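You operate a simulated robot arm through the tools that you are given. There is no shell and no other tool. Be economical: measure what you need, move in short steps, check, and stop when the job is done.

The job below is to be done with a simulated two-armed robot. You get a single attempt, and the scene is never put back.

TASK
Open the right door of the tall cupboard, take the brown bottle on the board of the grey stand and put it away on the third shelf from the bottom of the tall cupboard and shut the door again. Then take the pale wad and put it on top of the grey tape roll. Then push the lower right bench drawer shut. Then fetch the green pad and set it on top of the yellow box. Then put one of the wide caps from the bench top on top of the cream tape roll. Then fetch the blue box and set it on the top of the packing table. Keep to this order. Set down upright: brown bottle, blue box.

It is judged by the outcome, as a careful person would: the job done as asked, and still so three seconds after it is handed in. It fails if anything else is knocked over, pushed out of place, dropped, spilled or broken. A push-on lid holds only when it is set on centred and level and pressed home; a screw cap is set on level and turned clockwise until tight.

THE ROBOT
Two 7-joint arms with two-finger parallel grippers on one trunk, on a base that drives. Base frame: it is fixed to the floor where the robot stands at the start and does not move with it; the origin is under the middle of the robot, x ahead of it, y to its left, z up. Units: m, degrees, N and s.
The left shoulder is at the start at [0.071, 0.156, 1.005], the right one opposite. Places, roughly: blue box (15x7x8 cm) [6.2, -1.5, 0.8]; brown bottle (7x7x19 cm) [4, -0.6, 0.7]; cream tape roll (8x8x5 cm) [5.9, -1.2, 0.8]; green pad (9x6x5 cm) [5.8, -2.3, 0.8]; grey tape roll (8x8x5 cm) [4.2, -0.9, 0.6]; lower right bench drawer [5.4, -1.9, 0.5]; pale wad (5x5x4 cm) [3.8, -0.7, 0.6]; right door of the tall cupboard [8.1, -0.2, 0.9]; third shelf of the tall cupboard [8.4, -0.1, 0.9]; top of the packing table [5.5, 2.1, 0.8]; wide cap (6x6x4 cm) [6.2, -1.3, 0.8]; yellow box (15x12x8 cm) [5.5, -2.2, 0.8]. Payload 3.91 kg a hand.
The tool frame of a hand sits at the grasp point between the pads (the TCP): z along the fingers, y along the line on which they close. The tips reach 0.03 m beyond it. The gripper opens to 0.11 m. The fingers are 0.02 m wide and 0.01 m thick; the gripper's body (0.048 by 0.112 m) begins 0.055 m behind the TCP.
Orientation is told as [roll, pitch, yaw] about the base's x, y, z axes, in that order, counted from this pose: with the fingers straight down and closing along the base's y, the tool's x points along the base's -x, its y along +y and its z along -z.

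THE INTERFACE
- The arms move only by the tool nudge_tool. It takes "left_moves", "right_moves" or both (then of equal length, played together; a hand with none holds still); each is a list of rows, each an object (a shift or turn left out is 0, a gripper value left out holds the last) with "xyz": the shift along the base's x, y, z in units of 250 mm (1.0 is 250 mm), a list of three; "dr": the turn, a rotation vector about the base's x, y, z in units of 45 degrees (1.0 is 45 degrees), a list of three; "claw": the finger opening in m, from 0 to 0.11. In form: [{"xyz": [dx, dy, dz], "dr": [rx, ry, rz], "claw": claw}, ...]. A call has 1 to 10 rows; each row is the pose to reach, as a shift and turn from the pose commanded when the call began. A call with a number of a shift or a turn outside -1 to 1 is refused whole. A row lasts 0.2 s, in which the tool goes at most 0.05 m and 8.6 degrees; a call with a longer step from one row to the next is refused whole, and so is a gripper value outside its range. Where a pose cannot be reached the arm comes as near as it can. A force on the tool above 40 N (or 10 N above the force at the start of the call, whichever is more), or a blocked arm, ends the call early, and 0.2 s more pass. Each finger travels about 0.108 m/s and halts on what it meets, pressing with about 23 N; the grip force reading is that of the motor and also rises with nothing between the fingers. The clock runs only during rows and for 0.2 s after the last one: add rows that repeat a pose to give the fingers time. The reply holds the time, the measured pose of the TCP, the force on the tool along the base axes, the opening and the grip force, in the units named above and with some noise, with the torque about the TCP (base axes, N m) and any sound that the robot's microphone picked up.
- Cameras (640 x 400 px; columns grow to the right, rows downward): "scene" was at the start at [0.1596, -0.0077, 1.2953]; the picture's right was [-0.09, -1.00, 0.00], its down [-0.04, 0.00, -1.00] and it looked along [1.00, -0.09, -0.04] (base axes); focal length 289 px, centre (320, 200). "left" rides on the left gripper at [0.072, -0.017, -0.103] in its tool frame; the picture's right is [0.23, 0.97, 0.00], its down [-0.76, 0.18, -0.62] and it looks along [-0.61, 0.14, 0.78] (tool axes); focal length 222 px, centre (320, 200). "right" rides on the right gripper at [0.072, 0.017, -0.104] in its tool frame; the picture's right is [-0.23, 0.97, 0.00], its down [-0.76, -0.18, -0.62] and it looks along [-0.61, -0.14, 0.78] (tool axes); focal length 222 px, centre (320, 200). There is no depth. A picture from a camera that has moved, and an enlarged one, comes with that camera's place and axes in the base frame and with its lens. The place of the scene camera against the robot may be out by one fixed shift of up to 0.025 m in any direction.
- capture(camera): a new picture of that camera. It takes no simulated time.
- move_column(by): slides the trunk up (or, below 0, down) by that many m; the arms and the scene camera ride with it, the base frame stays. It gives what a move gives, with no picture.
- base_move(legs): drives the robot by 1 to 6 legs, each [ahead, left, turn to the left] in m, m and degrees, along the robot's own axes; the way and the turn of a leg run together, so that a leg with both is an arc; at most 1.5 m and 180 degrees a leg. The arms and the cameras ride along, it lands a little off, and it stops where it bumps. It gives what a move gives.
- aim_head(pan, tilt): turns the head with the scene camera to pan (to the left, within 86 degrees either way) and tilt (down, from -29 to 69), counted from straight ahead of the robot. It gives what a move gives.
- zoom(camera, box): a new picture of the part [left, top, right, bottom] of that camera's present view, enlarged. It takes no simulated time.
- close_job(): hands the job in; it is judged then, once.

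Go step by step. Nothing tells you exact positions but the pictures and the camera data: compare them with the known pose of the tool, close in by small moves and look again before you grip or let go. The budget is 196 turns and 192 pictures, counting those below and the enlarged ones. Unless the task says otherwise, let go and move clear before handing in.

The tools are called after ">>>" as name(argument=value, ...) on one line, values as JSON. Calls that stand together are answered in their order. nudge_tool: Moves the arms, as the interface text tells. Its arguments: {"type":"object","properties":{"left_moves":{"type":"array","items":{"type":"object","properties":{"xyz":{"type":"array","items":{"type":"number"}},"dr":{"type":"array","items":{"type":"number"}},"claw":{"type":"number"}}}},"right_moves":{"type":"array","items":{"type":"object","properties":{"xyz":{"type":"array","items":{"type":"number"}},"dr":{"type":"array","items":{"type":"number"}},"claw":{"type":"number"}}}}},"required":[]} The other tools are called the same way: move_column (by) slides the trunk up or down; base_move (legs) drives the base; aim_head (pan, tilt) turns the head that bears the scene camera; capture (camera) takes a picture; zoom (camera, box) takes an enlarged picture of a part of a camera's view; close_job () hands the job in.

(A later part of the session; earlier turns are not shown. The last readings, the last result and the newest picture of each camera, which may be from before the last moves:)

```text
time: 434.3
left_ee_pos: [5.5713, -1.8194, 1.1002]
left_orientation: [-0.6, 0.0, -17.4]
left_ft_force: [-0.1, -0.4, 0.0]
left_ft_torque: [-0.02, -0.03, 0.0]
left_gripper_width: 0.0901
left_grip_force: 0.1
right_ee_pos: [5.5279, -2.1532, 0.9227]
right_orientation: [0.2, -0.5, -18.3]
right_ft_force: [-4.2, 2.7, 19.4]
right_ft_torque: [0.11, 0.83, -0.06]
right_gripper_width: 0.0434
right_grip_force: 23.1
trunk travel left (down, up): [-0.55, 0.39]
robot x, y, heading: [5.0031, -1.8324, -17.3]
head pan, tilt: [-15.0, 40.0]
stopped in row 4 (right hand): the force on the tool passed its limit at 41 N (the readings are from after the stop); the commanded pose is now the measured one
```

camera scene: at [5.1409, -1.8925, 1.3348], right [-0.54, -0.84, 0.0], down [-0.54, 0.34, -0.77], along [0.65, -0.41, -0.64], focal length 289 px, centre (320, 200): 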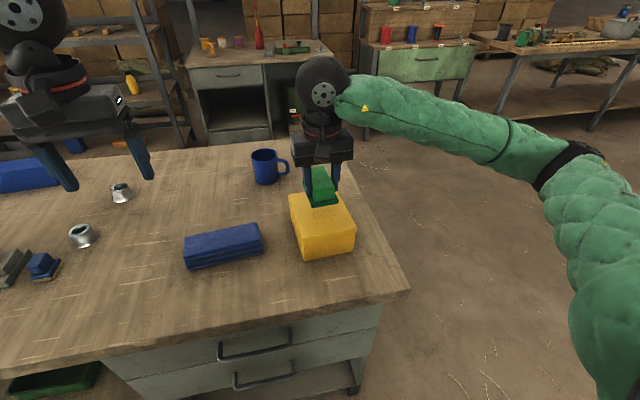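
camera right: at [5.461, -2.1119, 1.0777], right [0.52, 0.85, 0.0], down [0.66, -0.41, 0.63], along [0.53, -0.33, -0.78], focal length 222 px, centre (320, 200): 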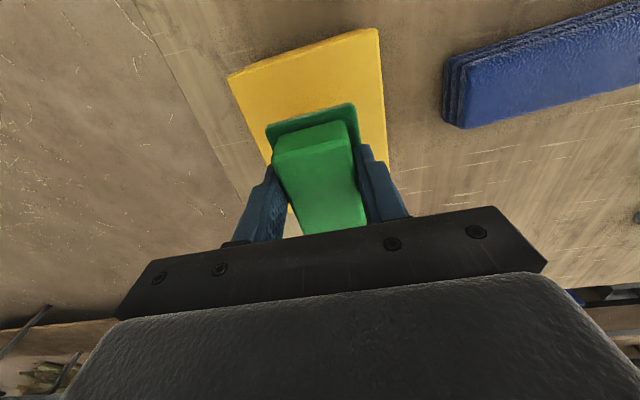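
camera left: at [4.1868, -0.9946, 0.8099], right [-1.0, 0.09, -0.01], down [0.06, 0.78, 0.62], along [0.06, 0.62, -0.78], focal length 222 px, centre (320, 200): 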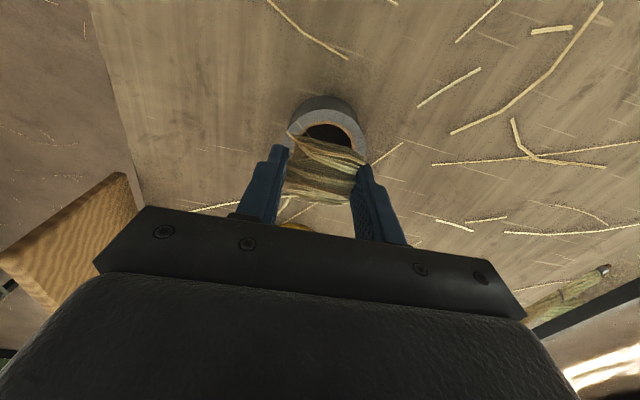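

Firm contact. I'll release and lift straight up.

>>> nudge_tool(right_moves=[{"xyz": [0, 0, 0.008], "claw": 0.05}, {"xyz": [0, 0, 0.008], "claw": 0.06}, {"xyz": [0, 0, 0.008], "claw": 0.075}, {"xyz": [0, 0, 0.008], "claw": 0.08}, {"xyz": [0, 0, 0.15], "claw": 0.08}, {"xyz": [0, 0, 0.3], "claw": 0.08}, {"xyz": [0, 0, 0.45], "claw": 0.08}, {"xyz": [0, 0, 0.6], "claw": 0.08}, {"xyz": [0, 0, 0.7], "claw": 0.08}])

>>> aim_head(pan=25, tilt=40)

>>> capture(camera="scene")

>>> capture(camera="right")

```text
time: 436.3
left_ee_pos: [5.5729, -1.819, 1.0988]
left_orientation: [-0.7, 0.0, -17.4]
left_ft_force: [-0.6, -0.1, -0.6]
left_ft_torque: [0.0, 0.0, -0.03]
left_gripper_width: 0.0899
left_grip_force: 0.1
right_ee_pos: [5.5287, -2.1527, 1.0966]
right_orientation: [0.1, -0.4, -18.3]
right_ft_force: [0.0, 0.4, 0.7]
right_ft_torque: [-0.02, 0.04, -0.01]
right_gripper_width: 0.0799
right_grip_force: 0.1
trunk travel left (down, up): [-0.55, 0.39]
robot x, y, heading: [5.0, -1.8321, -17.3]
head pan, tilt: [-15.0, 40.0]
```

```text
time: 437.3
left_ee_pos: [5.5738, -1.8192, 1.0997]
left_orientation: [-0.6, 0.1, -17.5]
left_ft_force: [0.0, -0.2, 0.1]
left_ft_torque: [0.01, -0.04, 0.04]
left_gripper_width: 0.09
left_grip_force: 0.0
right_ee_pos: [5.5293, -2.1524, 1.0951]
right_orientation: [0.1, -0.3, -18.4]
right_ft_force: [-0.1, 0.9, 0.1]
right_ft_torque: [0.01, 0.01, 0.02]
right_gripper_width: 0.08
right_grip_force: 0.1
trunk travel left (down, up): [-0.55, 0.39]
robot x, y, heading: [5.002, -1.8316, -17.4]
head pan, tilt: [25.0, 40.0]
```

```text
56 pictures are left
camera scene: at [5.1539, -1.836, 1.3347], right [0.13, -0.99, 0.0], down [-0.64, -0.08, -0.77], along [0.76, 0.1, -0.64], focal length 289 px, centre (320, 200)
```

scene: 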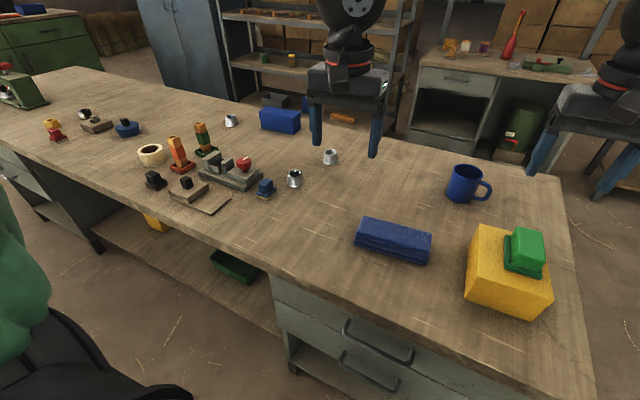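

```text
55 pictures are left
camera right: at [5.4664, -2.1136, 1.1975], right [0.52, 0.85, 0.0], down [0.66, -0.41, 0.63], along [0.54, -0.33, -0.78], focal length 222 px, centre (320, 200)
```

right: 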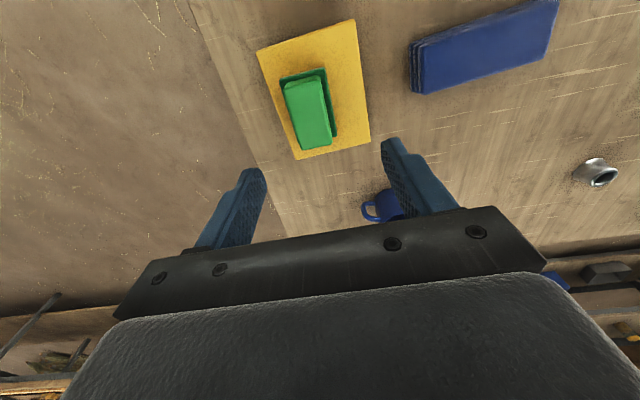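

The pad sits on the yellow box. Now I'll zoom in on the silver caps and the cream roll on the bench to tell which caps are wide.

>>> zoom(camera="scene", box=[120, 90, 360, 220])

```text
2.67 times, centred on (240, 155) of scene
camera zoom: at [5.1539, -1.836, 1.3347], right [0.13, -0.99, 0.0], down [-0.64, -0.08, -0.77], along [0.76, 0.1, -0.64], focal length 771 px, centre (533, 320)
```

zoom: 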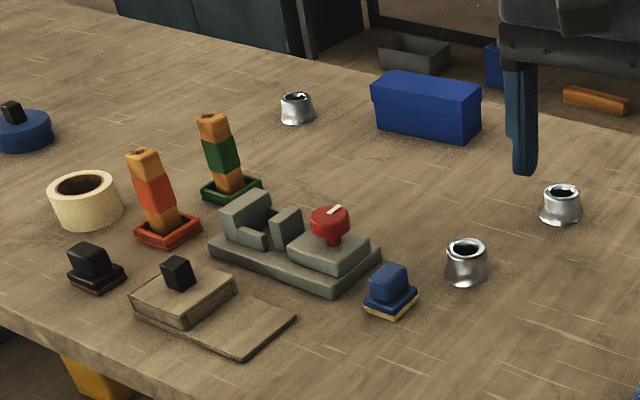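

All three silver caps look alike, so I'll take the nearest one at about (5.815, −1.666). I'll strafe left 0.15 m and bring the left hand over it.

>>> base_move(legs=[[0, 0.15, 0]])

>>> nudge_tool(left_moves=[{"xyz": [0.16, 0, 0]}, {"xyz": [0.32, 0, 0]}, {"xyz": [0.48, 0, -0.05]}, {"xyz": [0.64, 0.01, -0.1]}, {"xyz": [0.78, 0.012, -0.2]}, {"xyz": [0.78, 0.012, -0.38]}, {"xyz": [0.78, 0.012, -0.52]}, {"xyz": [0.78, 0.012, -0.6]}])

>>> capture(camera="left")

```text
time: 438.7
left_ee_pos: [5.6168, -1.6757, 1.0985]
left_orientation: [-0.8, 0.2, -17.3]
left_ft_force: [-0.3, 0.2, 0.1]
left_ft_torque: [-0.02, 0.04, 0.0]
left_gripper_width: 0.0901
left_grip_force: 0.1
right_ee_pos: [5.5748, -2.0098, 1.096]
right_orientation: [0.0, -0.3, -18.3]
right_ft_force: [0.4, 0.3, -0.1]
right_ft_torque: [-0.02, -0.01, -0.02]
right_gripper_width: 0.08
right_grip_force: 0.2
trunk travel left (down, up): [-0.55, 0.39]
robot x, y, heading: [5.0489, -1.6899, -17.1]
head pan, tilt: [25.0, 40.0]
```

```text
time: 440.5
left_ee_pos: [5.8131, -1.6733, 0.9474]
left_orientation: [-0.7, 0.1, -17.4]
left_ft_force: [0.7, 0.2, -0.5]
left_ft_torque: [0.01, 0.0, -0.03]
left_gripper_width: 0.0901
left_grip_force: 0.1
right_ee_pos: [5.5749, -2.0097, 1.0943]
right_orientation: [0.1, -0.3, -18.4]
right_ft_force: [-0.6, 0.2, 0.2]
right_ft_torque: [-0.03, 0.0, 0.01]
right_gripper_width: 0.0802
right_grip_force: 0.0
trunk travel left (down, up): [-0.55, 0.39]
robot x, y, heading: [5.0457, -1.6884, -17.5]
head pan, tilt: [25.0, 40.0]
```

```text
53 pictures are left
camera left: at [5.7391, -1.6666, 1.0521], right [0.07, 1.0, -0.01], down [0.78, -0.05, 0.62], along [0.62, -0.06, -0.78], focal length 222 px, centre (320, 200)
```

left: 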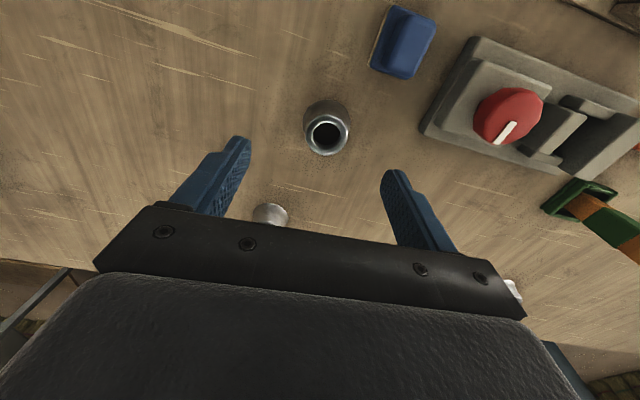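

The cap is nearly below the hand; I'll correct by 1.2 cm, descend and grip it.

>>> nudge_tool(left_moves=[{"xyz": [0.048, 0.016, -0.12]}, {"xyz": [0.048, 0.016, -0.24]}, {"xyz": [0.048, 0.016, -0.36]}, {"xyz": [0.048, 0.016, -0.44]}, {"xyz": [0.048, 0.016, -0.44], "claw": 0.075}, {"xyz": [0.048, 0.016, -0.44], "claw": 0.06}, {"xyz": [0.048, 0.016, -0.44], "claw": 0.045}, {"xyz": [0.048, 0.016, -0.44], "claw": 0.03}, {"xyz": [0.048, 0.016, -0.44], "claw": 0.03}])

>>> zoom(camera="left", box=[200, 80, 440, 250])

```text
time: 442.5
left_ee_pos: [5.8258, -1.6706, 0.839]
left_orientation: [-0.7, 0.1, -17.3]
left_ft_force: [-0.8, -0.9, 2.5]
left_ft_torque: [-0.02, 0.08, 0.0]
left_gripper_width: 0.0532
left_grip_force: 22.9
right_ee_pos: [5.5742, -2.0098, 1.096]
right_orientation: [0.2, -0.2, -18.4]
right_ft_force: [-0.3, 0.8, -0.1]
right_ft_torque: [0.0, -0.01, 0.01]
right_gripper_width: 0.0801
right_grip_force: 0.0
trunk travel left (down, up): [-0.55, 0.39]
robot x, y, heading: [5.0453, -1.6904, -17.4]
head pan, tilt: [25.0, 40.0]
```

```text
2.35 times, centred on (320, 165) of left
camera zoom: at [5.7509, -1.6634, 0.9433], right [0.07, 1.0, -0.01], down [0.78, -0.05, 0.62], along [0.62, -0.06, -0.78], focal length 523 px, centre (320, 282)
```

zoom: 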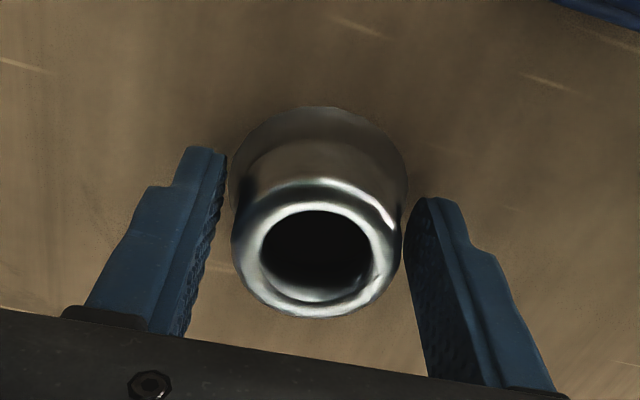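

The cap is gripped and well centred in the fingers. I'll lift it high, strafe left, and look down on the cream roll.

>>> nudge_tool(left_moves=[{"xyz": [0, 0, 0.19]}, {"xyz": [0, 0, 0.38]}, {"xyz": [-0.05, 0.015, 0.57]}, {"xyz": [-0.15, 0.047, 0.72]}, {"xyz": [-0.3, 0.093, 0.8]}, {"xyz": [-0.41, 0.128, 0.88]}])

>>> base_move(legs=[[0, 0.46, 0]])

>>> capture(camera="left")

>>> capture(camera="scene")

```text
time: 443.9
left_ee_pos: [5.7198, -1.6372, 1.0609]
left_orientation: [-0.7, 0.1, -17.4]
left_ft_force: [0.0, 0.1, -0.4]
left_ft_torque: [-0.01, -0.02, -0.02]
left_gripper_width: 0.0527
left_grip_force: 23.3
right_ee_pos: [5.5733, -2.0103, 1.0961]
right_orientation: [0.1, -0.4, -18.3]
right_ft_force: [0.2, -0.1, 0.0]
right_ft_torque: [0.01, -0.04, -0.01]
right_gripper_width: 0.0799
right_grip_force: 0.1
trunk travel left (down, up): [-0.55, 0.39]
robot x, y, heading: [5.0459, -1.6949, -17.4]
head pan, tilt: [25.0, 40.0]
```

```text
time: 446.7
left_ee_pos: [5.8584, -1.1962, 1.06]
left_orientation: [-0.8, 0.1, -17.2]
left_ft_force: [-0.2, -0.6, -0.5]
left_ft_torque: [0.0, -0.01, 0.05]
left_gripper_width: 0.0522
left_grip_force: 22.9
right_ee_pos: [5.7116, -1.5693, 1.0954]
right_orientation: [0.1, -0.3, -18.2]
right_ft_force: [0.2, 0.4, 1.0]
right_ft_torque: [-0.04, 0.01, 0.02]
right_gripper_width: 0.08
right_grip_force: 0.1
trunk travel left (down, up): [-0.55, 0.39]
robot x, y, heading: [5.184, -1.2489, -17.0]
head pan, tilt: [25.0, 40.0]
```

```text
51 pictures are left
camera left: at [5.7852, -1.1893, 1.1637], right [0.07, 1.0, -0.01], down [0.78, -0.05, 0.62], along [0.62, -0.05, -0.78], focal length 222 px, centre (320, 200)
```

left: 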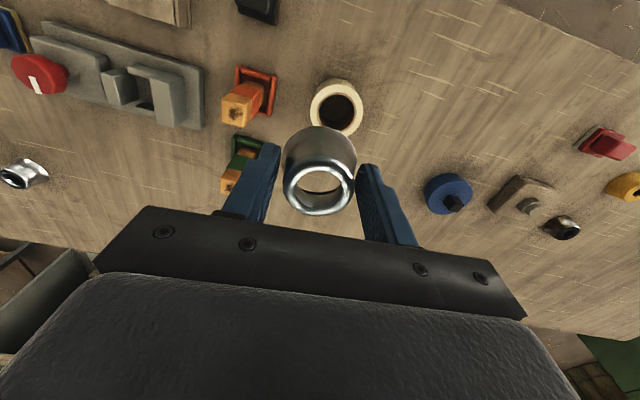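

```text
50 pictures are left
camera scene: at [5.3358, -1.2527, 1.3347], right [0.14, -0.99, 0.0], down [-0.64, -0.09, -0.77], along [0.76, 0.1, -0.64], focal length 289 px, centre (320, 200)
```

scene: 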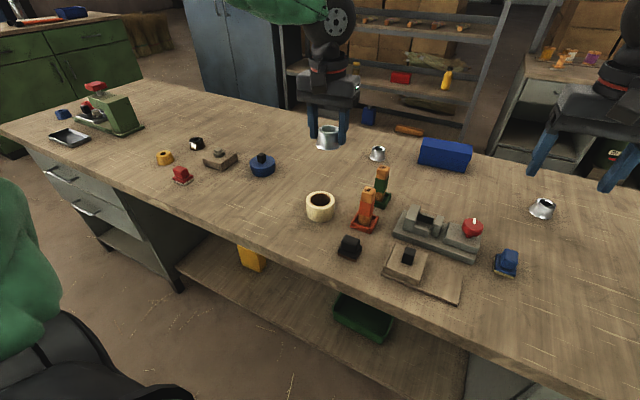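

The cream roll's centre is at about (5.882, −1.174). I'll move over it and lower partway for a finer look.

>>> nudge_tool(left_moves=[{"xyz": [0.05, 0.045, 0]}, {"xyz": [0.096, 0.09, 0]}, {"xyz": [0.096, 0.09, -0.15]}, {"xyz": [0.096, 0.09, -0.3]}, {"xyz": [0.096, 0.09, -0.45]}, {"xyz": [0.096, 0.09, -0.52]}, {"xyz": [0.096, 0.09, -0.52]}])

>>> capture(camera="left")

>>> zoom(camera="scene", box=[240, 120, 400, 250])

```text
time: 448.3
left_ee_pos: [5.8833, -1.1737, 0.9292]
left_orientation: [-0.8, 0.1, -17.4]
left_ft_force: [0.8, 0.4, -0.1]
left_ft_torque: [0.01, 0.0, -0.01]
left_gripper_width: 0.0519
left_grip_force: 23.0
right_ee_pos: [5.7117, -1.5696, 1.0961]
right_orientation: [0.2, -0.2, -18.2]
right_ft_force: [1.0, -0.9, -0.4]
right_ft_torque: [0.0, 0.01, 0.01]
right_gripper_width: 0.08
right_grip_force: 0.2
trunk travel left (down, up): [-0.55, 0.39]
robot x, y, heading: [5.1836, -1.2507, -17.2]
head pan, tilt: [25.0, 40.0]
```

```text
49 pictures are left
camera left: at [5.8089, -1.1672, 1.0339], right [0.07, 1.0, -0.01], down [0.78, -0.05, 0.62], along [0.62, -0.05, -0.78], focal length 222 px, centre (320, 200)
```

left: 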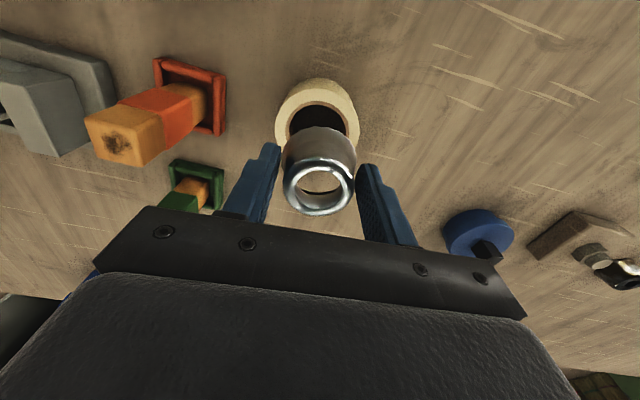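

```text
3.08 times, centred on (320, 185) of scene
camera zoom: at [5.3355, -1.2535, 1.3348], right [0.14, -0.99, 0.0], down [-0.64, -0.09, -0.77], along [0.76, 0.1, -0.64], focal length 890 px, centre (320, 246)
```

zoom: 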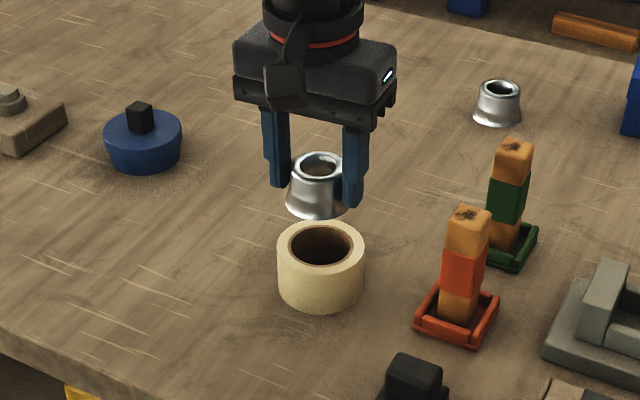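

Both views say the roll's centre is about 7 mm nearer and 4 mm to the right. I'll correct and lower to just above contact.

>>> nudge_tool(left_moves=[{"xyz": [-0.03, -0.008, 0]}, {"xyz": [-0.03, -0.008, -0.06]}, {"xyz": [-0.03, -0.008, -0.11]}, {"xyz": [-0.03, -0.008, -0.11]}])

>>> zoom(camera="left", box=[240, 60, 400, 230])

>>> zoom(camera="scene", box=[270, 140, 370, 230])

```text
time: 449.3
left_ee_pos: [5.8763, -1.1763, 0.9015]
left_orientation: [-0.7, 0.1, -17.2]
left_ft_force: [-1.0, 0.5, 0.0]
left_ft_torque: [0.01, -0.02, -0.03]
left_gripper_width: 0.0519
left_grip_force: 23.3
right_ee_pos: [5.7119, -1.5696, 1.0959]
right_orientation: [0.1, -0.3, -18.3]
right_ft_force: [-0.6, 0.0, -0.6]
right_ft_torque: [-0.01, 0.0, -0.01]
right_gripper_width: 0.08
right_grip_force: 0.0
trunk travel left (down, up): [-0.55, 0.39]
robot x, y, heading: [5.1817, -1.2478, -17.2]
head pan, tilt: [25.0, 40.0]
```

```text
2.35 times, centred on (320, 145) of left
camera zoom: at [5.8012, -1.1696, 1.0066], right [0.07, 1.0, -0.01], down [0.78, -0.05, 0.62], along [0.62, -0.05, -0.78], focal length 523 px, centre (320, 329)
```

zoom: 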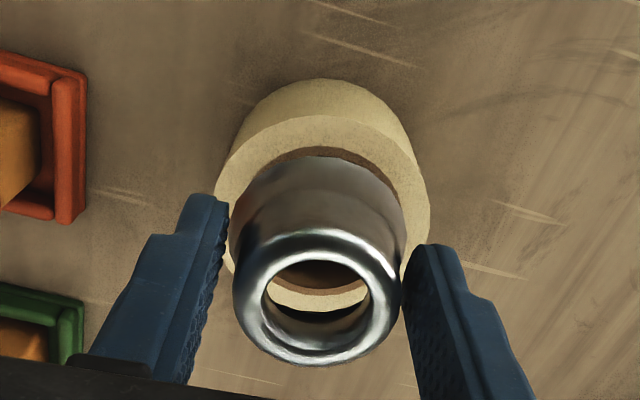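

```text
4.44 times, centred on (320, 185) of scene
camera zoom: at [5.3356, -1.2535, 1.3348], right [0.14, -0.99, 0.0], down [-0.64, -0.09, -0.77], along [0.76, 0.1, -0.64], focal length 1285 px, centre (320, 267)
```

zoom: 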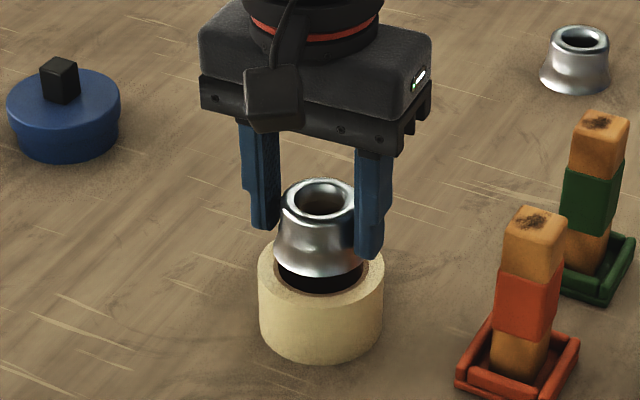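

Both views agree the cap is now centred over the roll. I'll lower to contact.

>>> nudge_tool(left_moves=[{"xyz": [0, 0, -0.02]}, {"xyz": [0, 0, -0.035]}, {"xyz": [0, 0, -0.045]}, {"xyz": [0, 0, -0.05]}])

```text
time: 450.3
left_ee_pos: [5.8762, -1.1768, 0.8894]
left_orientation: [-0.7, 0.0, -17.2]
left_ft_force: [0.2, 0.2, 0.5]
left_ft_torque: [0.01, 0.01, 0.03]
left_gripper_width: 0.0519
left_grip_force: 22.6
right_ee_pos: [5.7125, -1.5694, 1.0954]
right_orientation: [0.1, -0.3, -18.1]
right_ft_force: [0.5, 0.2, -0.3]
right_ft_torque: [0.01, 0.02, -0.01]
right_gripper_width: 0.0799
right_grip_force: 0.1
trunk travel left (down, up): [-0.55, 0.39]
robot x, y, heading: [5.1867, -1.2521, -17.1]
head pan, tilt: [25.0, 40.0]
```

>>> nudge_tool(left_moves=[{"xyz": [0, 0, -0.01]}, {"xyz": [0, 0, -0.02]}, {"xyz": [0, 0, -0.025]}])

>>> zoom(camera="scene", box=[270, 140, 370, 230])

```text
time: 451.1
left_ee_pos: [5.8757, -1.1758, 0.8843]
left_orientation: [-0.7, -0.1, -17.4]
left_ft_force: [0.9, 1.1, 14.1]
left_ft_torque: [0.35, 0.06, 0.03]
left_gripper_width: 0.0517
left_grip_force: 22.9
right_ee_pos: [5.7123, -1.5702, 1.0965]
right_orientation: [0.1, -0.3, -18.2]
right_ft_force: [-0.7, 0.2, 0.1]
right_ft_torque: [0.04, -0.01, 0.03]
right_gripper_width: 0.08
right_grip_force: 0.2
trunk travel left (down, up): [-0.55, 0.39]
robot x, y, heading: [5.1858, -1.2489, -17.1]
head pan, tilt: [25.0, 40.0]
```

```text
4.44 times, centred on (320, 185) of scene
camera zoom: at [5.3347, -1.2534, 1.3351], right [0.14, -0.99, 0.0], down [-0.64, -0.09, -0.77], along [0.76, 0.1, -0.64], focal length 1285 px, centre (320, 267)
```

zoom: 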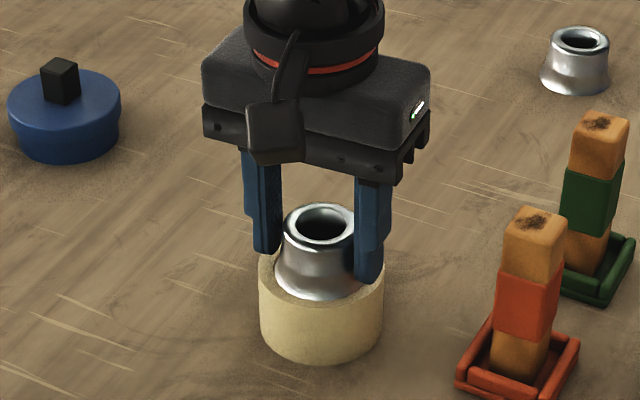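

The cap rests level on the roll. I'll release slowly and lift away.

>>> nudge_tool(left_moves=[{"claw": 0.055}, {"claw": 0.06}, {"claw": 0.07}, {"claw": 0.085}, {"claw": 0.09}, {"xyz": [0, 0, 0.15]}, {"xyz": [0, 0, 0.3]}, {"xyz": [0, 0, 0.45]}, {"xyz": [0, 0, 0.6]}, {"xyz": [0, 0, 0.75]}])

>>> capture(camera="scene")

```text
time: 453.3
left_ee_pos: [5.8746, -1.1766, 1.0715]
left_orientation: [-0.7, 0.0, -17.3]
left_ft_force: [0.3, 0.7, 0.3]
left_ft_torque: [0.0, 0.02, -0.03]
left_gripper_width: 0.0902
left_grip_force: 0.1
right_ee_pos: [5.7122, -1.5699, 1.0971]
right_orientation: [0.2, -0.4, -18.3]
right_ft_force: [0.6, 0.3, -0.8]
right_ft_torque: [0.01, -0.01, -0.02]
right_gripper_width: 0.0802
right_grip_force: 0.1
trunk travel left (down, up): [-0.55, 0.39]
robot x, y, heading: [5.1851, -1.2507, -17.2]
head pan, tilt: [25.0, 40.0]
```

```text
44 pictures are left
camera scene: at [5.3346, -1.2536, 1.3348], right [0.13, -0.99, 0.0], down [-0.64, -0.09, -0.77], along [0.76, 0.1, -0.64], focal length 289 px, centre (320, 200)
```

scene: 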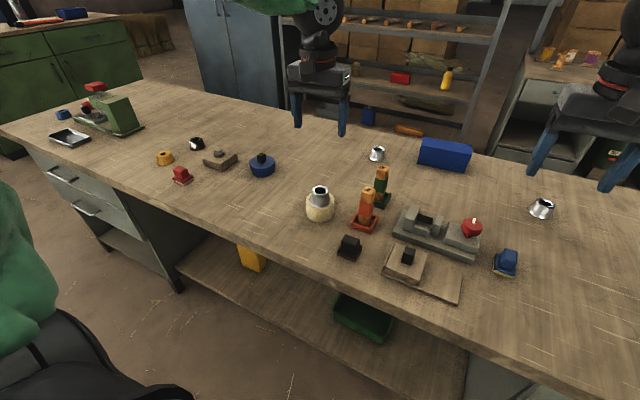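

The cap is on the cream roll. Now the blue box at about (6.17, −1.54): I'll move left and closer to the bench, then extend the right hand toward it while turning the tool to grip across its narrow side.

>>> base_move(legs=[[0, 0.26, 0], [0.11, 0, 0]])

>>> nudge_tool(right_moves=[{"xyz": [0.1, -0.05, 0], "dr": [0, 0, 0.18], "claw": 0.11}, {"xyz": [0.2, -0.1, 0], "dr": [0, 0, 0.36], "claw": 0.11}, {"xyz": [0.3, -0.15, 0], "dr": [0, 0, 0.54], "claw": 0.11}, {"xyz": [0.42, -0.2, 0], "dr": [0, 0, 0.72], "claw": 0.11}, {"xyz": [0.54, -0.25, 0], "dr": [0, 0, 0.9], "claw": 0.11}, {"xyz": [0.66, -0.3, 0], "dr": [0, 0, 1.0], "claw": 0.11}])

>>> nudge_tool(right_moves=[{"dr": [0, 0, 0.18]}, {"dr": [0, 0, 0.36]}, {"dr": [0, 0, 0.54]}, {"dr": [0, 0, 0.72]}, {"dr": [0, 0, 0.9]}, {"dr": [0, 0, 1.0]}])

>>> capture(camera="right")

>>> aim_head(pan=-5, tilt=35)

>>> capture(camera="scene")

```text
time: 455.9
left_ee_pos: [6.0594, -0.9629, 1.0696]
left_orientation: [-0.7, 0.1, -17.3]
left_ft_force: [-0.1, -0.8, 0.3]
left_ft_torque: [-0.01, 0.05, 0.02]
left_gripper_width: 0.0901
left_grip_force: 0.1
right_ee_pos: [5.8966, -1.3562, 1.0952]
right_orientation: [0.0, -0.3, -18.4]
right_ft_force: [-0.4, -1.3, -1.0]
right_ft_torque: [0.0, -0.01, -0.01]
right_gripper_width: 0.0799
right_grip_force: 0.1
trunk travel left (down, up): [-0.55, 0.39]
robot x, y, heading: [5.3667, -1.0365, -17.6]
head pan, tilt: [25.0, 40.0]
```

```text
time: 457.3
left_ee_pos: [6.0583, -0.9626, 1.0693]
left_orientation: [-0.9, 0.0, -17.3]
left_ft_force: [0.0, -0.1, 0.3]
left_ft_torque: [-0.01, -0.04, 0.02]
left_gripper_width: 0.0899
left_grip_force: 0.0
right_ee_pos: [6.0608, -1.4314, 1.0955]
right_orientation: [0.2, -0.3, 26.9]
right_ft_force: [-0.2, 0.2, 0.1]
right_ft_torque: [-0.01, 0.02, -0.04]
right_gripper_width: 0.1099
right_grip_force: 0.0
trunk travel left (down, up): [-0.55, 0.39]
robot x, y, heading: [5.369, -1.0379, -17.3]
head pan, tilt: [25.0, 40.0]
```

```text
time: 458.7
left_ee_pos: [6.0599, -0.9627, 1.0699]
left_orientation: [-0.7, 0.1, -17.3]
left_ft_force: [-0.1, 0.1, 0.3]
left_ft_torque: [0.01, 0.02, 0.02]
left_gripper_width: 0.0899
left_grip_force: 0.0
right_ee_pos: [6.06, -1.4316, 1.0966]
right_orientation: [0.2, -0.3, 34.8]
right_ft_force: [0.0, 0.1, 0.3]
right_ft_torque: [-0.02, 0.01, 0.02]
right_gripper_width: 0.1098
right_grip_force: 0.1
right hand out of reach, approached as far as the arm can: row 2, 3, 4, 5, 6
trunk travel left (down, up): [-0.55, 0.39]
robot x, y, heading: [5.3685, -1.0357, -17.2]
head pan, tilt: [25.0, 40.0]
```

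```text
43 pictures are left
camera right: at [5.991, -1.4581, 1.1983], right [-0.37, 0.93, 0.0], down [0.72, 0.29, 0.63], along [0.58, 0.23, -0.78], focal length 222 px, centre (320, 200)
```

right: 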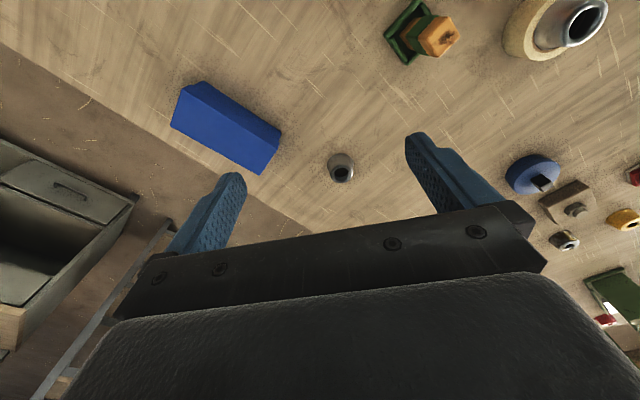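

```text
time: 459.7
left_ee_pos: [6.0591, -0.9637, 1.071]
left_orientation: [-0.6, 0.2, -17.4]
left_ft_force: [-1.0, 0.1, 0.5]
left_ft_torque: [-0.02, 0.03, 0.0]
left_gripper_width: 0.09
left_grip_force: 0.1
right_ee_pos: [6.0604, -1.4316, 1.0964]
right_orientation: [0.2, -0.3, 34.8]
right_ft_force: [-0.3, 0.8, 0.0]
right_ft_torque: [0.02, 0.0, -0.01]
right_gripper_width: 0.11
right_grip_force: 0.0
trunk travel left (down, up): [-0.55, 0.39]
robot x, y, heading: [5.3692, -1.0388, -17.5]
head pan, tilt: [-5.0, 35.0]
```

```text
42 pictures are left
camera scene: at [5.5159, -1.084, 1.3423], right [-0.38, -0.93, 0.0], down [-0.53, 0.22, -0.82], along [0.76, -0.31, -0.57], focal length 289 px, centre (320, 200)
```

scene: 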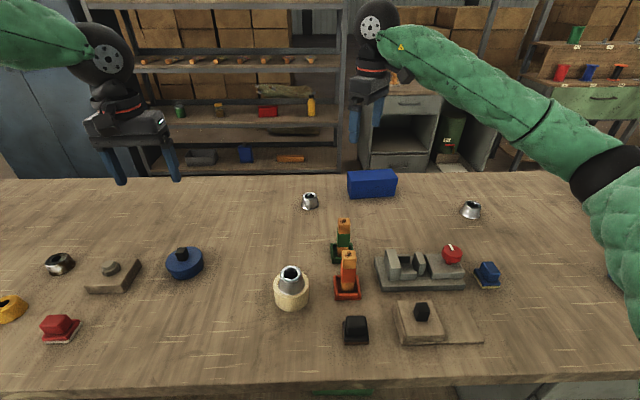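

The tool reached its turn limit that way, so I'll turn the other way to yaw ≈ −92°, which matches the box's narrow side, and move over it.

>>> nudge_tool(right_moves=[{"dr": [0, 0, -0.18]}, {"dr": [0, 0, -0.36]}, {"dr": [0, 0, -0.54]}, {"dr": [0, 0, -0.72]}, {"dr": [0, 0, -0.9]}, {"dr": [0, 0, -1.0]}])

>>> nudge_tool(right_moves=[{"dr": [0, 0, -0.18]}, {"dr": [0, 0, -0.36]}, {"dr": [0, 0, -0.54]}, {"dr": [0, 0, -0.72]}, {"dr": [0, 0, -0.9]}, {"dr": [0, 0, -1.0]}])

>>> nudge_tool(right_moves=[{"xyz": [0.06, -0.06, 0], "dr": [0, 0, -0.16]}, {"xyz": [0.12, -0.13, 0], "dr": [0, 0, -0.32]}, {"xyz": [0.2, -0.2, 0], "dr": [0, 0, -0.48]}, {"xyz": [0.28, -0.29, 0], "dr": [0, 0, -0.64]}, {"xyz": [0.38, -0.39, -0.05], "dr": [0, 0, -0.82]}, {"xyz": [0.38, -0.39, -0.15], "dr": [0, 0, -0.82]}, {"xyz": [0.38, -0.39, -0.3], "dr": [0, 0, -0.82]}])

>>> capture(camera="right")

```text
time: 461.1
left_ee_pos: [6.0584, -0.9629, 1.0703]
left_orientation: [-0.8, 0.1, -17.3]
left_ft_force: [-1.0, -0.3, 0.1]
left_ft_torque: [-0.01, -0.03, -0.01]
left_gripper_width: 0.0901
left_grip_force: 0.1
right_ee_pos: [6.0607, -1.431, 1.0957]
right_orientation: [0.1, -0.2, -10.4]
right_ft_force: [1.4, -0.3, 0.2]
right_ft_torque: [0.03, -0.03, -0.03]
right_gripper_width: 0.1101
right_grip_force: 0.1
trunk travel left (down, up): [-0.55, 0.39]
robot x, y, heading: [5.3645, -1.038, -17.4]
head pan, tilt: [-5.0, 35.0]
```

```text
time: 462.5
left_ee_pos: [6.0584, -0.9625, 1.0704]
left_orientation: [-0.7, 0.1, -17.3]
left_ft_force: [-0.1, -0.2, -0.4]
left_ft_torque: [-0.04, 0.0, 0.01]
left_gripper_width: 0.09
left_grip_force: 0.0
right_ee_pos: [6.0594, -1.4295, 1.0951]
right_orientation: [0.0, -0.4, -55.3]
right_ft_force: [-0.5, 0.6, 1.3]
right_ft_torque: [-0.01, 0.01, -0.02]
right_gripper_width: 0.1099
right_grip_force: 0.0
trunk travel left (down, up): [-0.55, 0.39]
robot x, y, heading: [5.3679, -1.0385, -17.1]
head pan, tilt: [-5.0, 35.0]
```

```text
time: 464.1
left_ee_pos: [6.059, -0.9632, 1.0692]
left_orientation: [-0.7, 0.1, -17.3]
left_ft_force: [0.0, -0.5, -0.6]
left_ft_torque: [0.01, 0.01, 0.0]
left_gripper_width: 0.09
left_grip_force: 0.1
right_ee_pos: [6.1567, -1.5295, 1.0193]
right_orientation: [0.1, -0.3, -92.1]
right_ft_force: [0.3, 0.5, -0.4]
right_ft_torque: [0.01, 0.0, -0.04]
right_gripper_width: 0.11
right_grip_force: 0.1
trunk travel left (down, up): [-0.55, 0.39]
robot x, y, heading: [5.3664, -1.0365, -17.1]
head pan, tilt: [-5.0, 35.0]
```

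```text
41 pictures are left
camera right: at [6.1769, -1.4561, 1.1215], right [0.96, -0.26, 0.0], down [-0.21, -0.75, 0.63], along [-0.16, -0.61, -0.78], focal length 222 px, centre (320, 200)
```

right: 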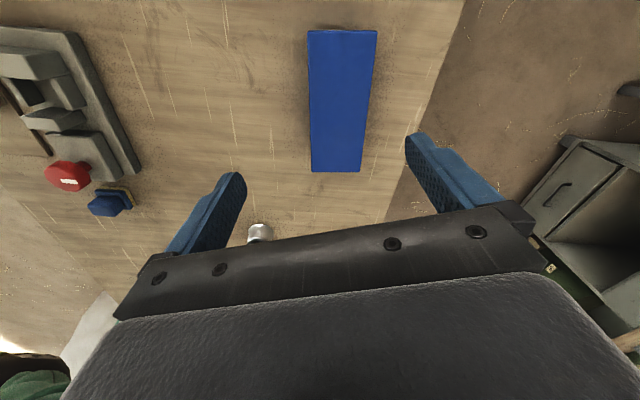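

The box's axis runs at about 76°, so I'll turn the tool 12° more, correct 2 cm, and descend around it.

>>> nudge_tool(right_moves=[{"xyz": [0.04, -0.015, 0], "dr": [0, 0, -0.13]}, {"xyz": [0.084, -0.032, 0], "dr": [0, 0, -0.27]}, {"xyz": [0.084, -0.032, -0.18], "dr": [0, 0, -0.27]}, {"xyz": [0.084, -0.032, -0.32], "dr": [0, 0, -0.27]}])

>>> capture(camera="right")

```text
time: 465.1
left_ee_pos: [6.0576, -0.9623, 1.0701]
left_orientation: [-0.7, 0.0, -17.3]
left_ft_force: [0.1, 0.0, 0.3]
left_ft_torque: [0.01, 0.02, -0.01]
left_gripper_width: 0.0903
left_grip_force: 0.0
right_ee_pos: [6.1763, -1.5367, 0.9407]
right_orientation: [0.0, -0.2, -104.3]
right_ft_force: [1.4, 0.0, 0.6]
right_ft_torque: [-0.01, -0.01, -0.01]
right_gripper_width: 0.1099
right_grip_force: 0.0
trunk travel left (down, up): [-0.55, 0.39]
robot x, y, heading: [5.3642, -1.0332, -17.1]
head pan, tilt: [-5.0, 35.0]
```

```text
40 pictures are left
camera right: at [6.2117, -1.4689, 1.043], right [0.89, -0.46, 0.0], down [-0.36, -0.69, 0.63], along [-0.29, -0.56, -0.78], focal length 222 px, centre (320, 200)
```

right: 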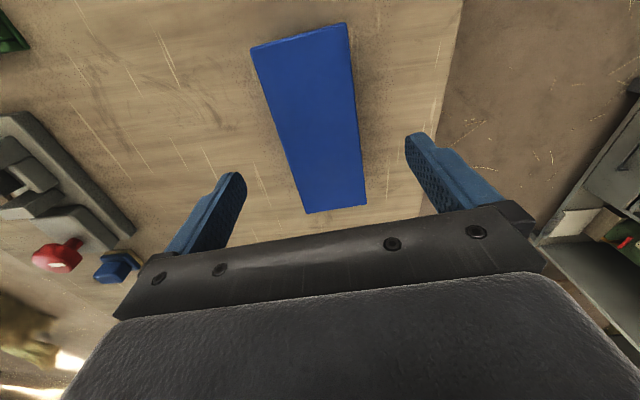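

The hand is centred on the box. I'll descend the last 9.5 cm and grip.

>>> nudge_tool(right_moves=[{"xyz": [0, 0, -0.13]}, {"xyz": [0, 0, -0.26]}, {"xyz": [0, 0, -0.38]}, {"xyz": [0, 0, -0.38], "claw": 0.095}, {"xyz": [0, 0, -0.38], "claw": 0.08}, {"xyz": [0, 0, -0.38], "claw": 0.065}, {"xyz": [0, 0, -0.38], "claw": 0.05}, {"xyz": [0, 0, -0.38], "claw": 0.05}, {"xyz": [0, 0, -0.38], "claw": 0.05}])

>>> capture(camera="right")

```text
time: 467.1
left_ee_pos: [6.0573, -0.9621, 1.0696]
left_orientation: [-0.6, 0.1, -17.3]
left_ft_force: [0.6, -0.5, -0.6]
left_ft_torque: [0.0, -0.04, 0.01]
left_gripper_width: 0.0898
left_grip_force: 0.0
right_ee_pos: [6.1762, -1.5362, 0.8454]
right_orientation: [0.1, -0.4, -104.2]
right_ft_force: [0.7, -1.2, -0.3]
right_ft_torque: [0.1, 0.1, -0.06]
right_gripper_width: 0.0649
right_grip_force: 23.1
trunk travel left (down, up): [-0.55, 0.39]
robot x, y, heading: [5.3648, -1.0381, -17.1]
head pan, tilt: [-5.0, 35.0]
```

```text
39 pictures are left
camera right: at [6.2109, -1.4691, 0.9473], right [0.89, -0.46, 0.0], down [-0.36, -0.69, 0.63], along [-0.29, -0.56, -0.78], focal length 222 px, centre (320, 200)
```

right: 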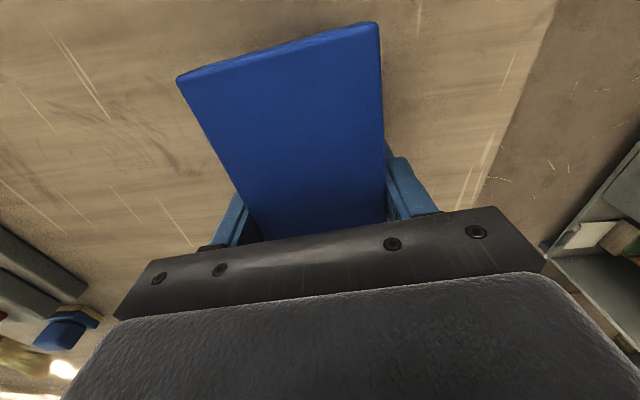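

The box is gripped (0.065 m). I'll lift it high with the trunk, and look before driving to the packing table.

>>> move_column(by=0.38)

>>> base_move(legs=[[-0.25, 0, 0], [0, 1.1, 0], [0, 1.0, 0], [0, 0, 45], [0, 0, 45]])

>>> aim_head(pan=0, tilt=40)

>>> capture(camera="scene")

```text
time: 470.8
left_ee_pos: [6.0589, -0.9622, 1.4491]
left_orientation: [-0.7, 0.1, -17.3]
left_ft_force: [0.1, -0.6, -0.2]
left_ft_torque: [0.02, -0.02, 0.0]
left_gripper_width: 0.0903
left_grip_force: 0.2
right_ee_pos: [6.1755, -1.5365, 1.2259]
right_orientation: [0.0, -0.4, -104.2]
right_ft_force: [0.6, -0.6, -2.6]
right_ft_torque: [-0.02, 0.01, 0.01]
right_gripper_width: 0.0646
right_grip_force: 23.1
trunk travel left (down, up): [-0.93, 0.01]
robot x, y, heading: [5.3657, -1.0409, -17.5]
head pan, tilt: [-5.0, 35.0]
```

```text
time: 486.7
left_ee_pos: [5.6766, 1.7342, 1.4501]
left_orientation: [-0.7, 0.1, 72.8]
left_ft_force: [-0.4, 0.1, 0.3]
left_ft_torque: [-0.02, -0.03, 0.01]
left_gripper_width: 0.09
left_grip_force: 0.1
right_ee_pos: [6.2518, 1.8514, 1.2264]
right_orientation: [0.0, -0.4, -14.1]
right_ft_force: [0.5, 0.3, -2.1]
right_ft_torque: [-0.01, 0.04, 0.0]
right_gripper_width: 0.0649
right_grip_force: 23.5
trunk travel left (down, up): [-0.93, 0.01]
robot x, y, heading: [5.7444, 1.0425, 72.6]
head pan, tilt: [-5.0, 35.0]
```

```text
time: 487.4
left_ee_pos: [5.6778, 1.7332, 1.451]
left_orientation: [-0.7, 0.0, 72.8]
left_ft_force: [-0.7, 0.2, 0.3]
left_ft_torque: [-0.03, 0.0, 0.0]
left_gripper_width: 0.0899
left_grip_force: 0.2
right_ee_pos: [6.2512, 1.8522, 1.2247]
right_orientation: [0.1, -0.4, -14.2]
right_ft_force: [0.3, -0.4, -2.6]
right_ft_torque: [-0.03, -0.01, 0.02]
right_gripper_width: 0.0647
right_grip_force: 23.2
trunk travel left (down, up): [-0.93, 0.01]
robot x, y, heading: [5.7518, 1.0435, 72.6]
head pan, tilt: [0.0, 40.0]
```

```text
38 pictures are left
camera scene: at [5.81, 1.1734, 1.7147], right [0.95, -0.3, 0.0], down [-0.19, -0.61, -0.77], along [0.23, 0.73, -0.64], focal length 289 px, centre (320, 200)
```

scene: 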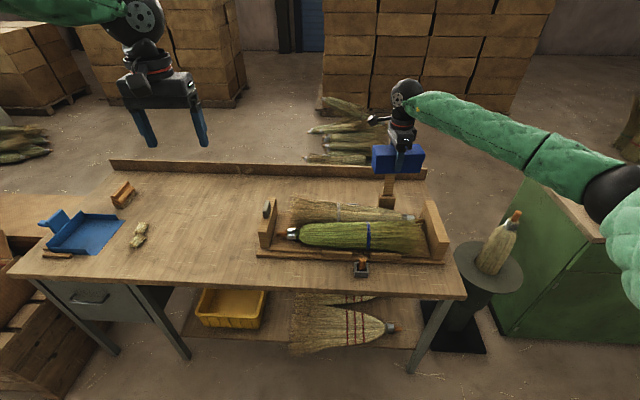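

The packing table is right ahead with free space between the dustpan and the broom tray. I'll strafe left 0.75 m and lower most of the way.

>>> base_move(legs=[[0.02, 0.75, 0]])

>>> move_column(by=-0.3)

>>> capture(camera="scene")

```text
time: 491.4
left_ee_pos: [4.9713, 1.9772, 1.45]
left_orientation: [-0.7, 0.1, 72.5]
left_ft_force: [0.5, -0.4, 0.2]
left_ft_torque: [0.02, 0.0, 0.01]
left_gripper_width: 0.0899
left_grip_force: 0.0
right_ee_pos: [5.547, 2.0925, 1.2254]
right_orientation: [0.1, -0.4, -14.5]
right_ft_force: [0.2, -0.3, -3.1]
right_ft_torque: [0.0, 0.04, -0.03]
right_gripper_width: 0.0649
right_grip_force: 22.5
trunk travel left (down, up): [-0.93, 0.01]
robot x, y, heading: [5.0434, 1.2852, 72.4]
head pan, tilt: [0.0, 40.0]
```

```text
time: 494.4
left_ee_pos: [4.9707, 1.9767, 1.1503]
left_orientation: [-0.8, 0.0, 72.5]
left_ft_force: [-0.3, -0.8, -0.1]
left_ft_torque: [-0.01, 0.02, 0.01]
left_gripper_width: 0.09
left_grip_force: 0.1
right_ee_pos: [5.5467, 2.0907, 0.926]
right_orientation: [0.1, -0.3, -14.6]
right_ft_force: [-0.9, 0.3, -2.7]
right_ft_torque: [0.01, 0.0, -0.04]
right_gripper_width: 0.0648
right_grip_force: 23.4
trunk travel left (down, up): [-0.63, 0.31]
robot x, y, heading: [5.0396, 1.2824, 72.5]
head pan, tilt: [0.0, 40.0]
```

```text
37 pictures are left
camera scene: at [5.1005, 1.4162, 1.4148], right [0.95, -0.3, 0.0], down [-0.19, -0.61, -0.77], along [0.23, 0.73, -0.64], focal length 289 px, centre (320, 200)
```

scene: 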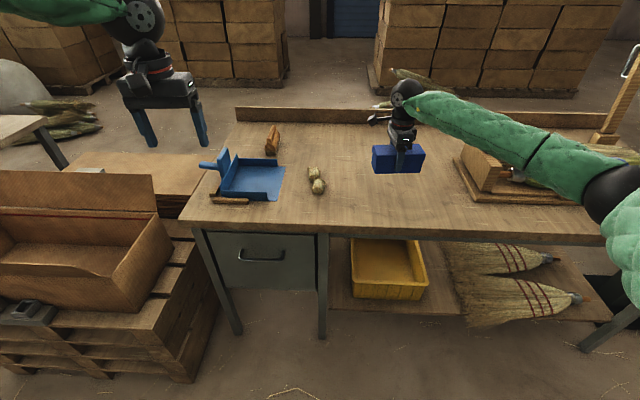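

The box hangs over clear table. I'll lower by 6.5 cm, then in small steps to contact.

>>> move_column(by=-0.065)

>>> zoom(camera="scene", box=[300, 60, 500, 220])

```text
time: 495.5
left_ee_pos: [4.9707, 1.9774, 1.0855]
left_orientation: [-0.8, 0.1, 72.4]
left_ft_force: [0.3, -0.4, -0.3]
left_ft_torque: [0.0, 0.03, 0.0]
left_gripper_width: 0.09
left_grip_force: 0.1
right_ee_pos: [5.5458, 2.0916, 0.8601]
right_orientation: [0.1, -0.4, -14.6]
right_ft_force: [0.4, 1.3, -3.1]
right_ft_torque: [0.04, 0.04, 0.03]
right_gripper_width: 0.0647
right_grip_force: 23.2
trunk travel left (down, up): [-0.565, 0.375]
robot x, y, heading: [5.0427, 1.2866, 72.5]
head pan, tilt: [0.0, 40.0]
```

```text
2.50 times, centred on (400, 140) of scene
camera zoom: at [5.1004, 1.416, 1.3499], right [0.95, -0.3, 0.0], down [-0.19, -0.61, -0.77], along [0.23, 0.73, -0.64], focal length 723 px, centre (120, 350)
```

zoom: 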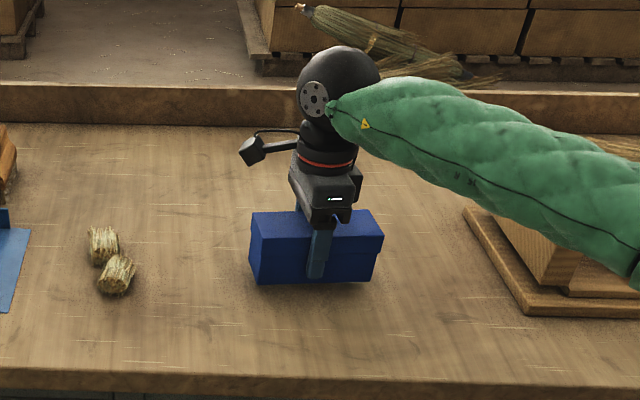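

>>> move_column(by=-0.012)

```text
time: 496.1
left_ee_pos: [4.971, 1.9765, 1.0726]
left_orientation: [-0.6, 0.1, 72.4]
left_ft_force: [0.4, -0.2, 0.8]
left_ft_torque: [-0.01, 0.01, -0.03]
left_gripper_width: 0.0899
left_grip_force: 0.1
right_ee_pos: [5.5447, 2.0926, 0.8483]
right_orientation: [0.1, -0.4, -14.5]
right_ft_force: [-0.1, 0.3, -2.2]
right_ft_torque: [0.0, 0.0, 0.0]
right_gripper_width: 0.0649
right_grip_force: 23.1
trunk travel left (down, up): [-0.553, 0.387]
robot x, y, heading: [5.0409, 1.2855, 72.5]
head pan, tilt: [0.0, 40.0]
```

No contact yet; I'll lower a little more.

>>> move_column(by=-0.008)

```text
time: 496.7
left_ee_pos: [4.9703, 1.9764, 1.0664]
left_orientation: [-0.6, 0.1, 72.3]
left_ft_force: [0.0, -1.0, 0.0]
left_ft_torque: [0.0, 0.01, 0.0]
left_gripper_width: 0.0899
left_grip_force: 0.0
right_ee_pos: [5.5453, 2.0906, 0.8445]
right_orientation: [0.2, -0.3, -14.6]
right_ft_force: [3.1, 5.4, 24.0]
right_ft_torque: [-0.59, 0.16, 0.0]
right_gripper_width: 0.0648
right_grip_force: 22.8
trunk travel left (down, up): [-0.545, 0.395]
robot x, y, heading: [5.0441, 1.2873, 72.4]
head pan, tilt: [0.0, 40.0]
```

Contact with the table. I'll open the fingers, lift clear with the trunk, and check.

>>> nudge_tool(right_moves=[{"claw": 0.075}, {"claw": 0.09}, {"claw": 0.105}, {"claw": 0.11}, {"claw": 0.11}])

>>> move_column(by=0.25)

>>> base_move(legs=[[-0.3, 0, 0]])

>>> capture(camera="scene")

>>> aim_head(pan=-80, tilt=15)

>>> capture(camera="scene")

```text
time: 497.9
left_ee_pos: [4.9712, 1.9785, 1.0645]
left_orientation: [-0.7, 0.2, 72.5]
left_ft_force: [-0.4, -0.5, -0.5]
left_ft_torque: [-0.01, 0.02, -0.02]
left_gripper_width: 0.0902
left_grip_force: 0.0
right_ee_pos: [5.5462, 2.0905, 0.8389]
right_orientation: [0.1, -0.4, -14.6]
right_ft_force: [-0.1, 0.2, 0.8]
right_ft_torque: [0.0, -0.02, -0.02]
right_gripper_width: 0.1098
right_grip_force: 0.1
trunk travel left (down, up): [-0.545, 0.395]
robot x, y, heading: [5.038, 1.2866, 72.2]
head pan, tilt: [0.0, 40.0]
```

```text
time: 500.4
left_ee_pos: [4.971, 1.9773, 1.3149]
left_orientation: [-0.6, 0.1, 72.5]
left_ft_force: [-0.2, 0.4, 0.0]
left_ft_torque: [-0.04, 0.03, 0.02]
left_gripper_width: 0.0901
left_grip_force: 0.1
right_ee_pos: [5.5443, 2.0924, 1.0895]
right_orientation: [0.1, -0.4, -14.4]
right_ft_force: [0.9, -0.3, 0.1]
right_ft_torque: [0.02, -0.02, -0.02]
right_gripper_width: 0.1101
right_grip_force: 0.0
trunk travel left (down, up): [-0.795, 0.145]
robot x, y, heading: [5.0409, 1.2891, 72.5]
head pan, tilt: [0.0, 40.0]
```

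```text
time: 502.5
left_ee_pos: [4.8806, 1.6947, 1.3147]
left_orientation: [-0.8, 0.1, 72.5]
left_ft_force: [0.7, 0.1, 0.3]
left_ft_torque: [0.0, 0.01, -0.02]
left_gripper_width: 0.0903
left_grip_force: 0.1
right_ee_pos: [5.4553, 1.8093, 1.0884]
right_orientation: [0.0, -0.4, -14.5]
right_ft_force: [0.8, 0.3, -0.2]
right_ft_torque: [0.03, -0.03, -0.02]
right_gripper_width: 0.1102
right_grip_force: 0.1
trunk travel left (down, up): [-0.795, 0.145]
robot x, y, heading: [4.9505, 1.0011, 72.5]
head pan, tilt: [0.0, 40.0]
```

```text
35 pictures are left
camera scene: at [5.0109, 1.1334, 1.5796], right [0.95, -0.3, 0.0], down [-0.19, -0.61, -0.77], along [0.23, 0.73, -0.64], focal length 289 px, centre (320, 200)
```

scene: 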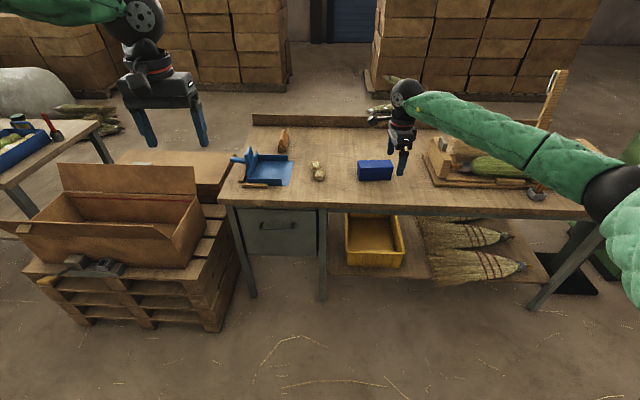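

```text
time: 504.0
left_ee_pos: [4.8804, 1.6944, 1.3148]
left_orientation: [-0.7, 0.1, 72.5]
left_ft_force: [-0.4, 0.3, 0.1]
left_ft_torque: [0.0, 0.03, 0.03]
left_gripper_width: 0.09
left_grip_force: 0.0
right_ee_pos: [5.4552, 1.8095, 1.0896]
right_orientation: [0.1, -0.5, -14.5]
right_ft_force: [-0.5, -0.3, 0.1]
right_ft_torque: [0.0, 0.01, -0.03]
right_gripper_width: 0.11
right_grip_force: 0.0
trunk travel left (down, up): [-0.795, 0.145]
robot x, y, heading: [4.9495, 1.0041, 72.6]
head pan, tilt: [-80.0, 15.0]
```

```text
34 pictures are left
camera scene: at [5.0778, 1.04, 1.6193], right [-0.13, -0.99, 0.0], down [-0.26, 0.03, -0.97], along [0.96, -0.13, -0.26], focal length 289 px, centre (320, 200)
```

scene: 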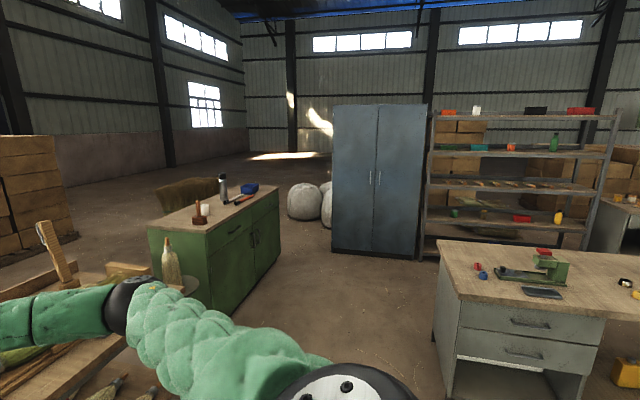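

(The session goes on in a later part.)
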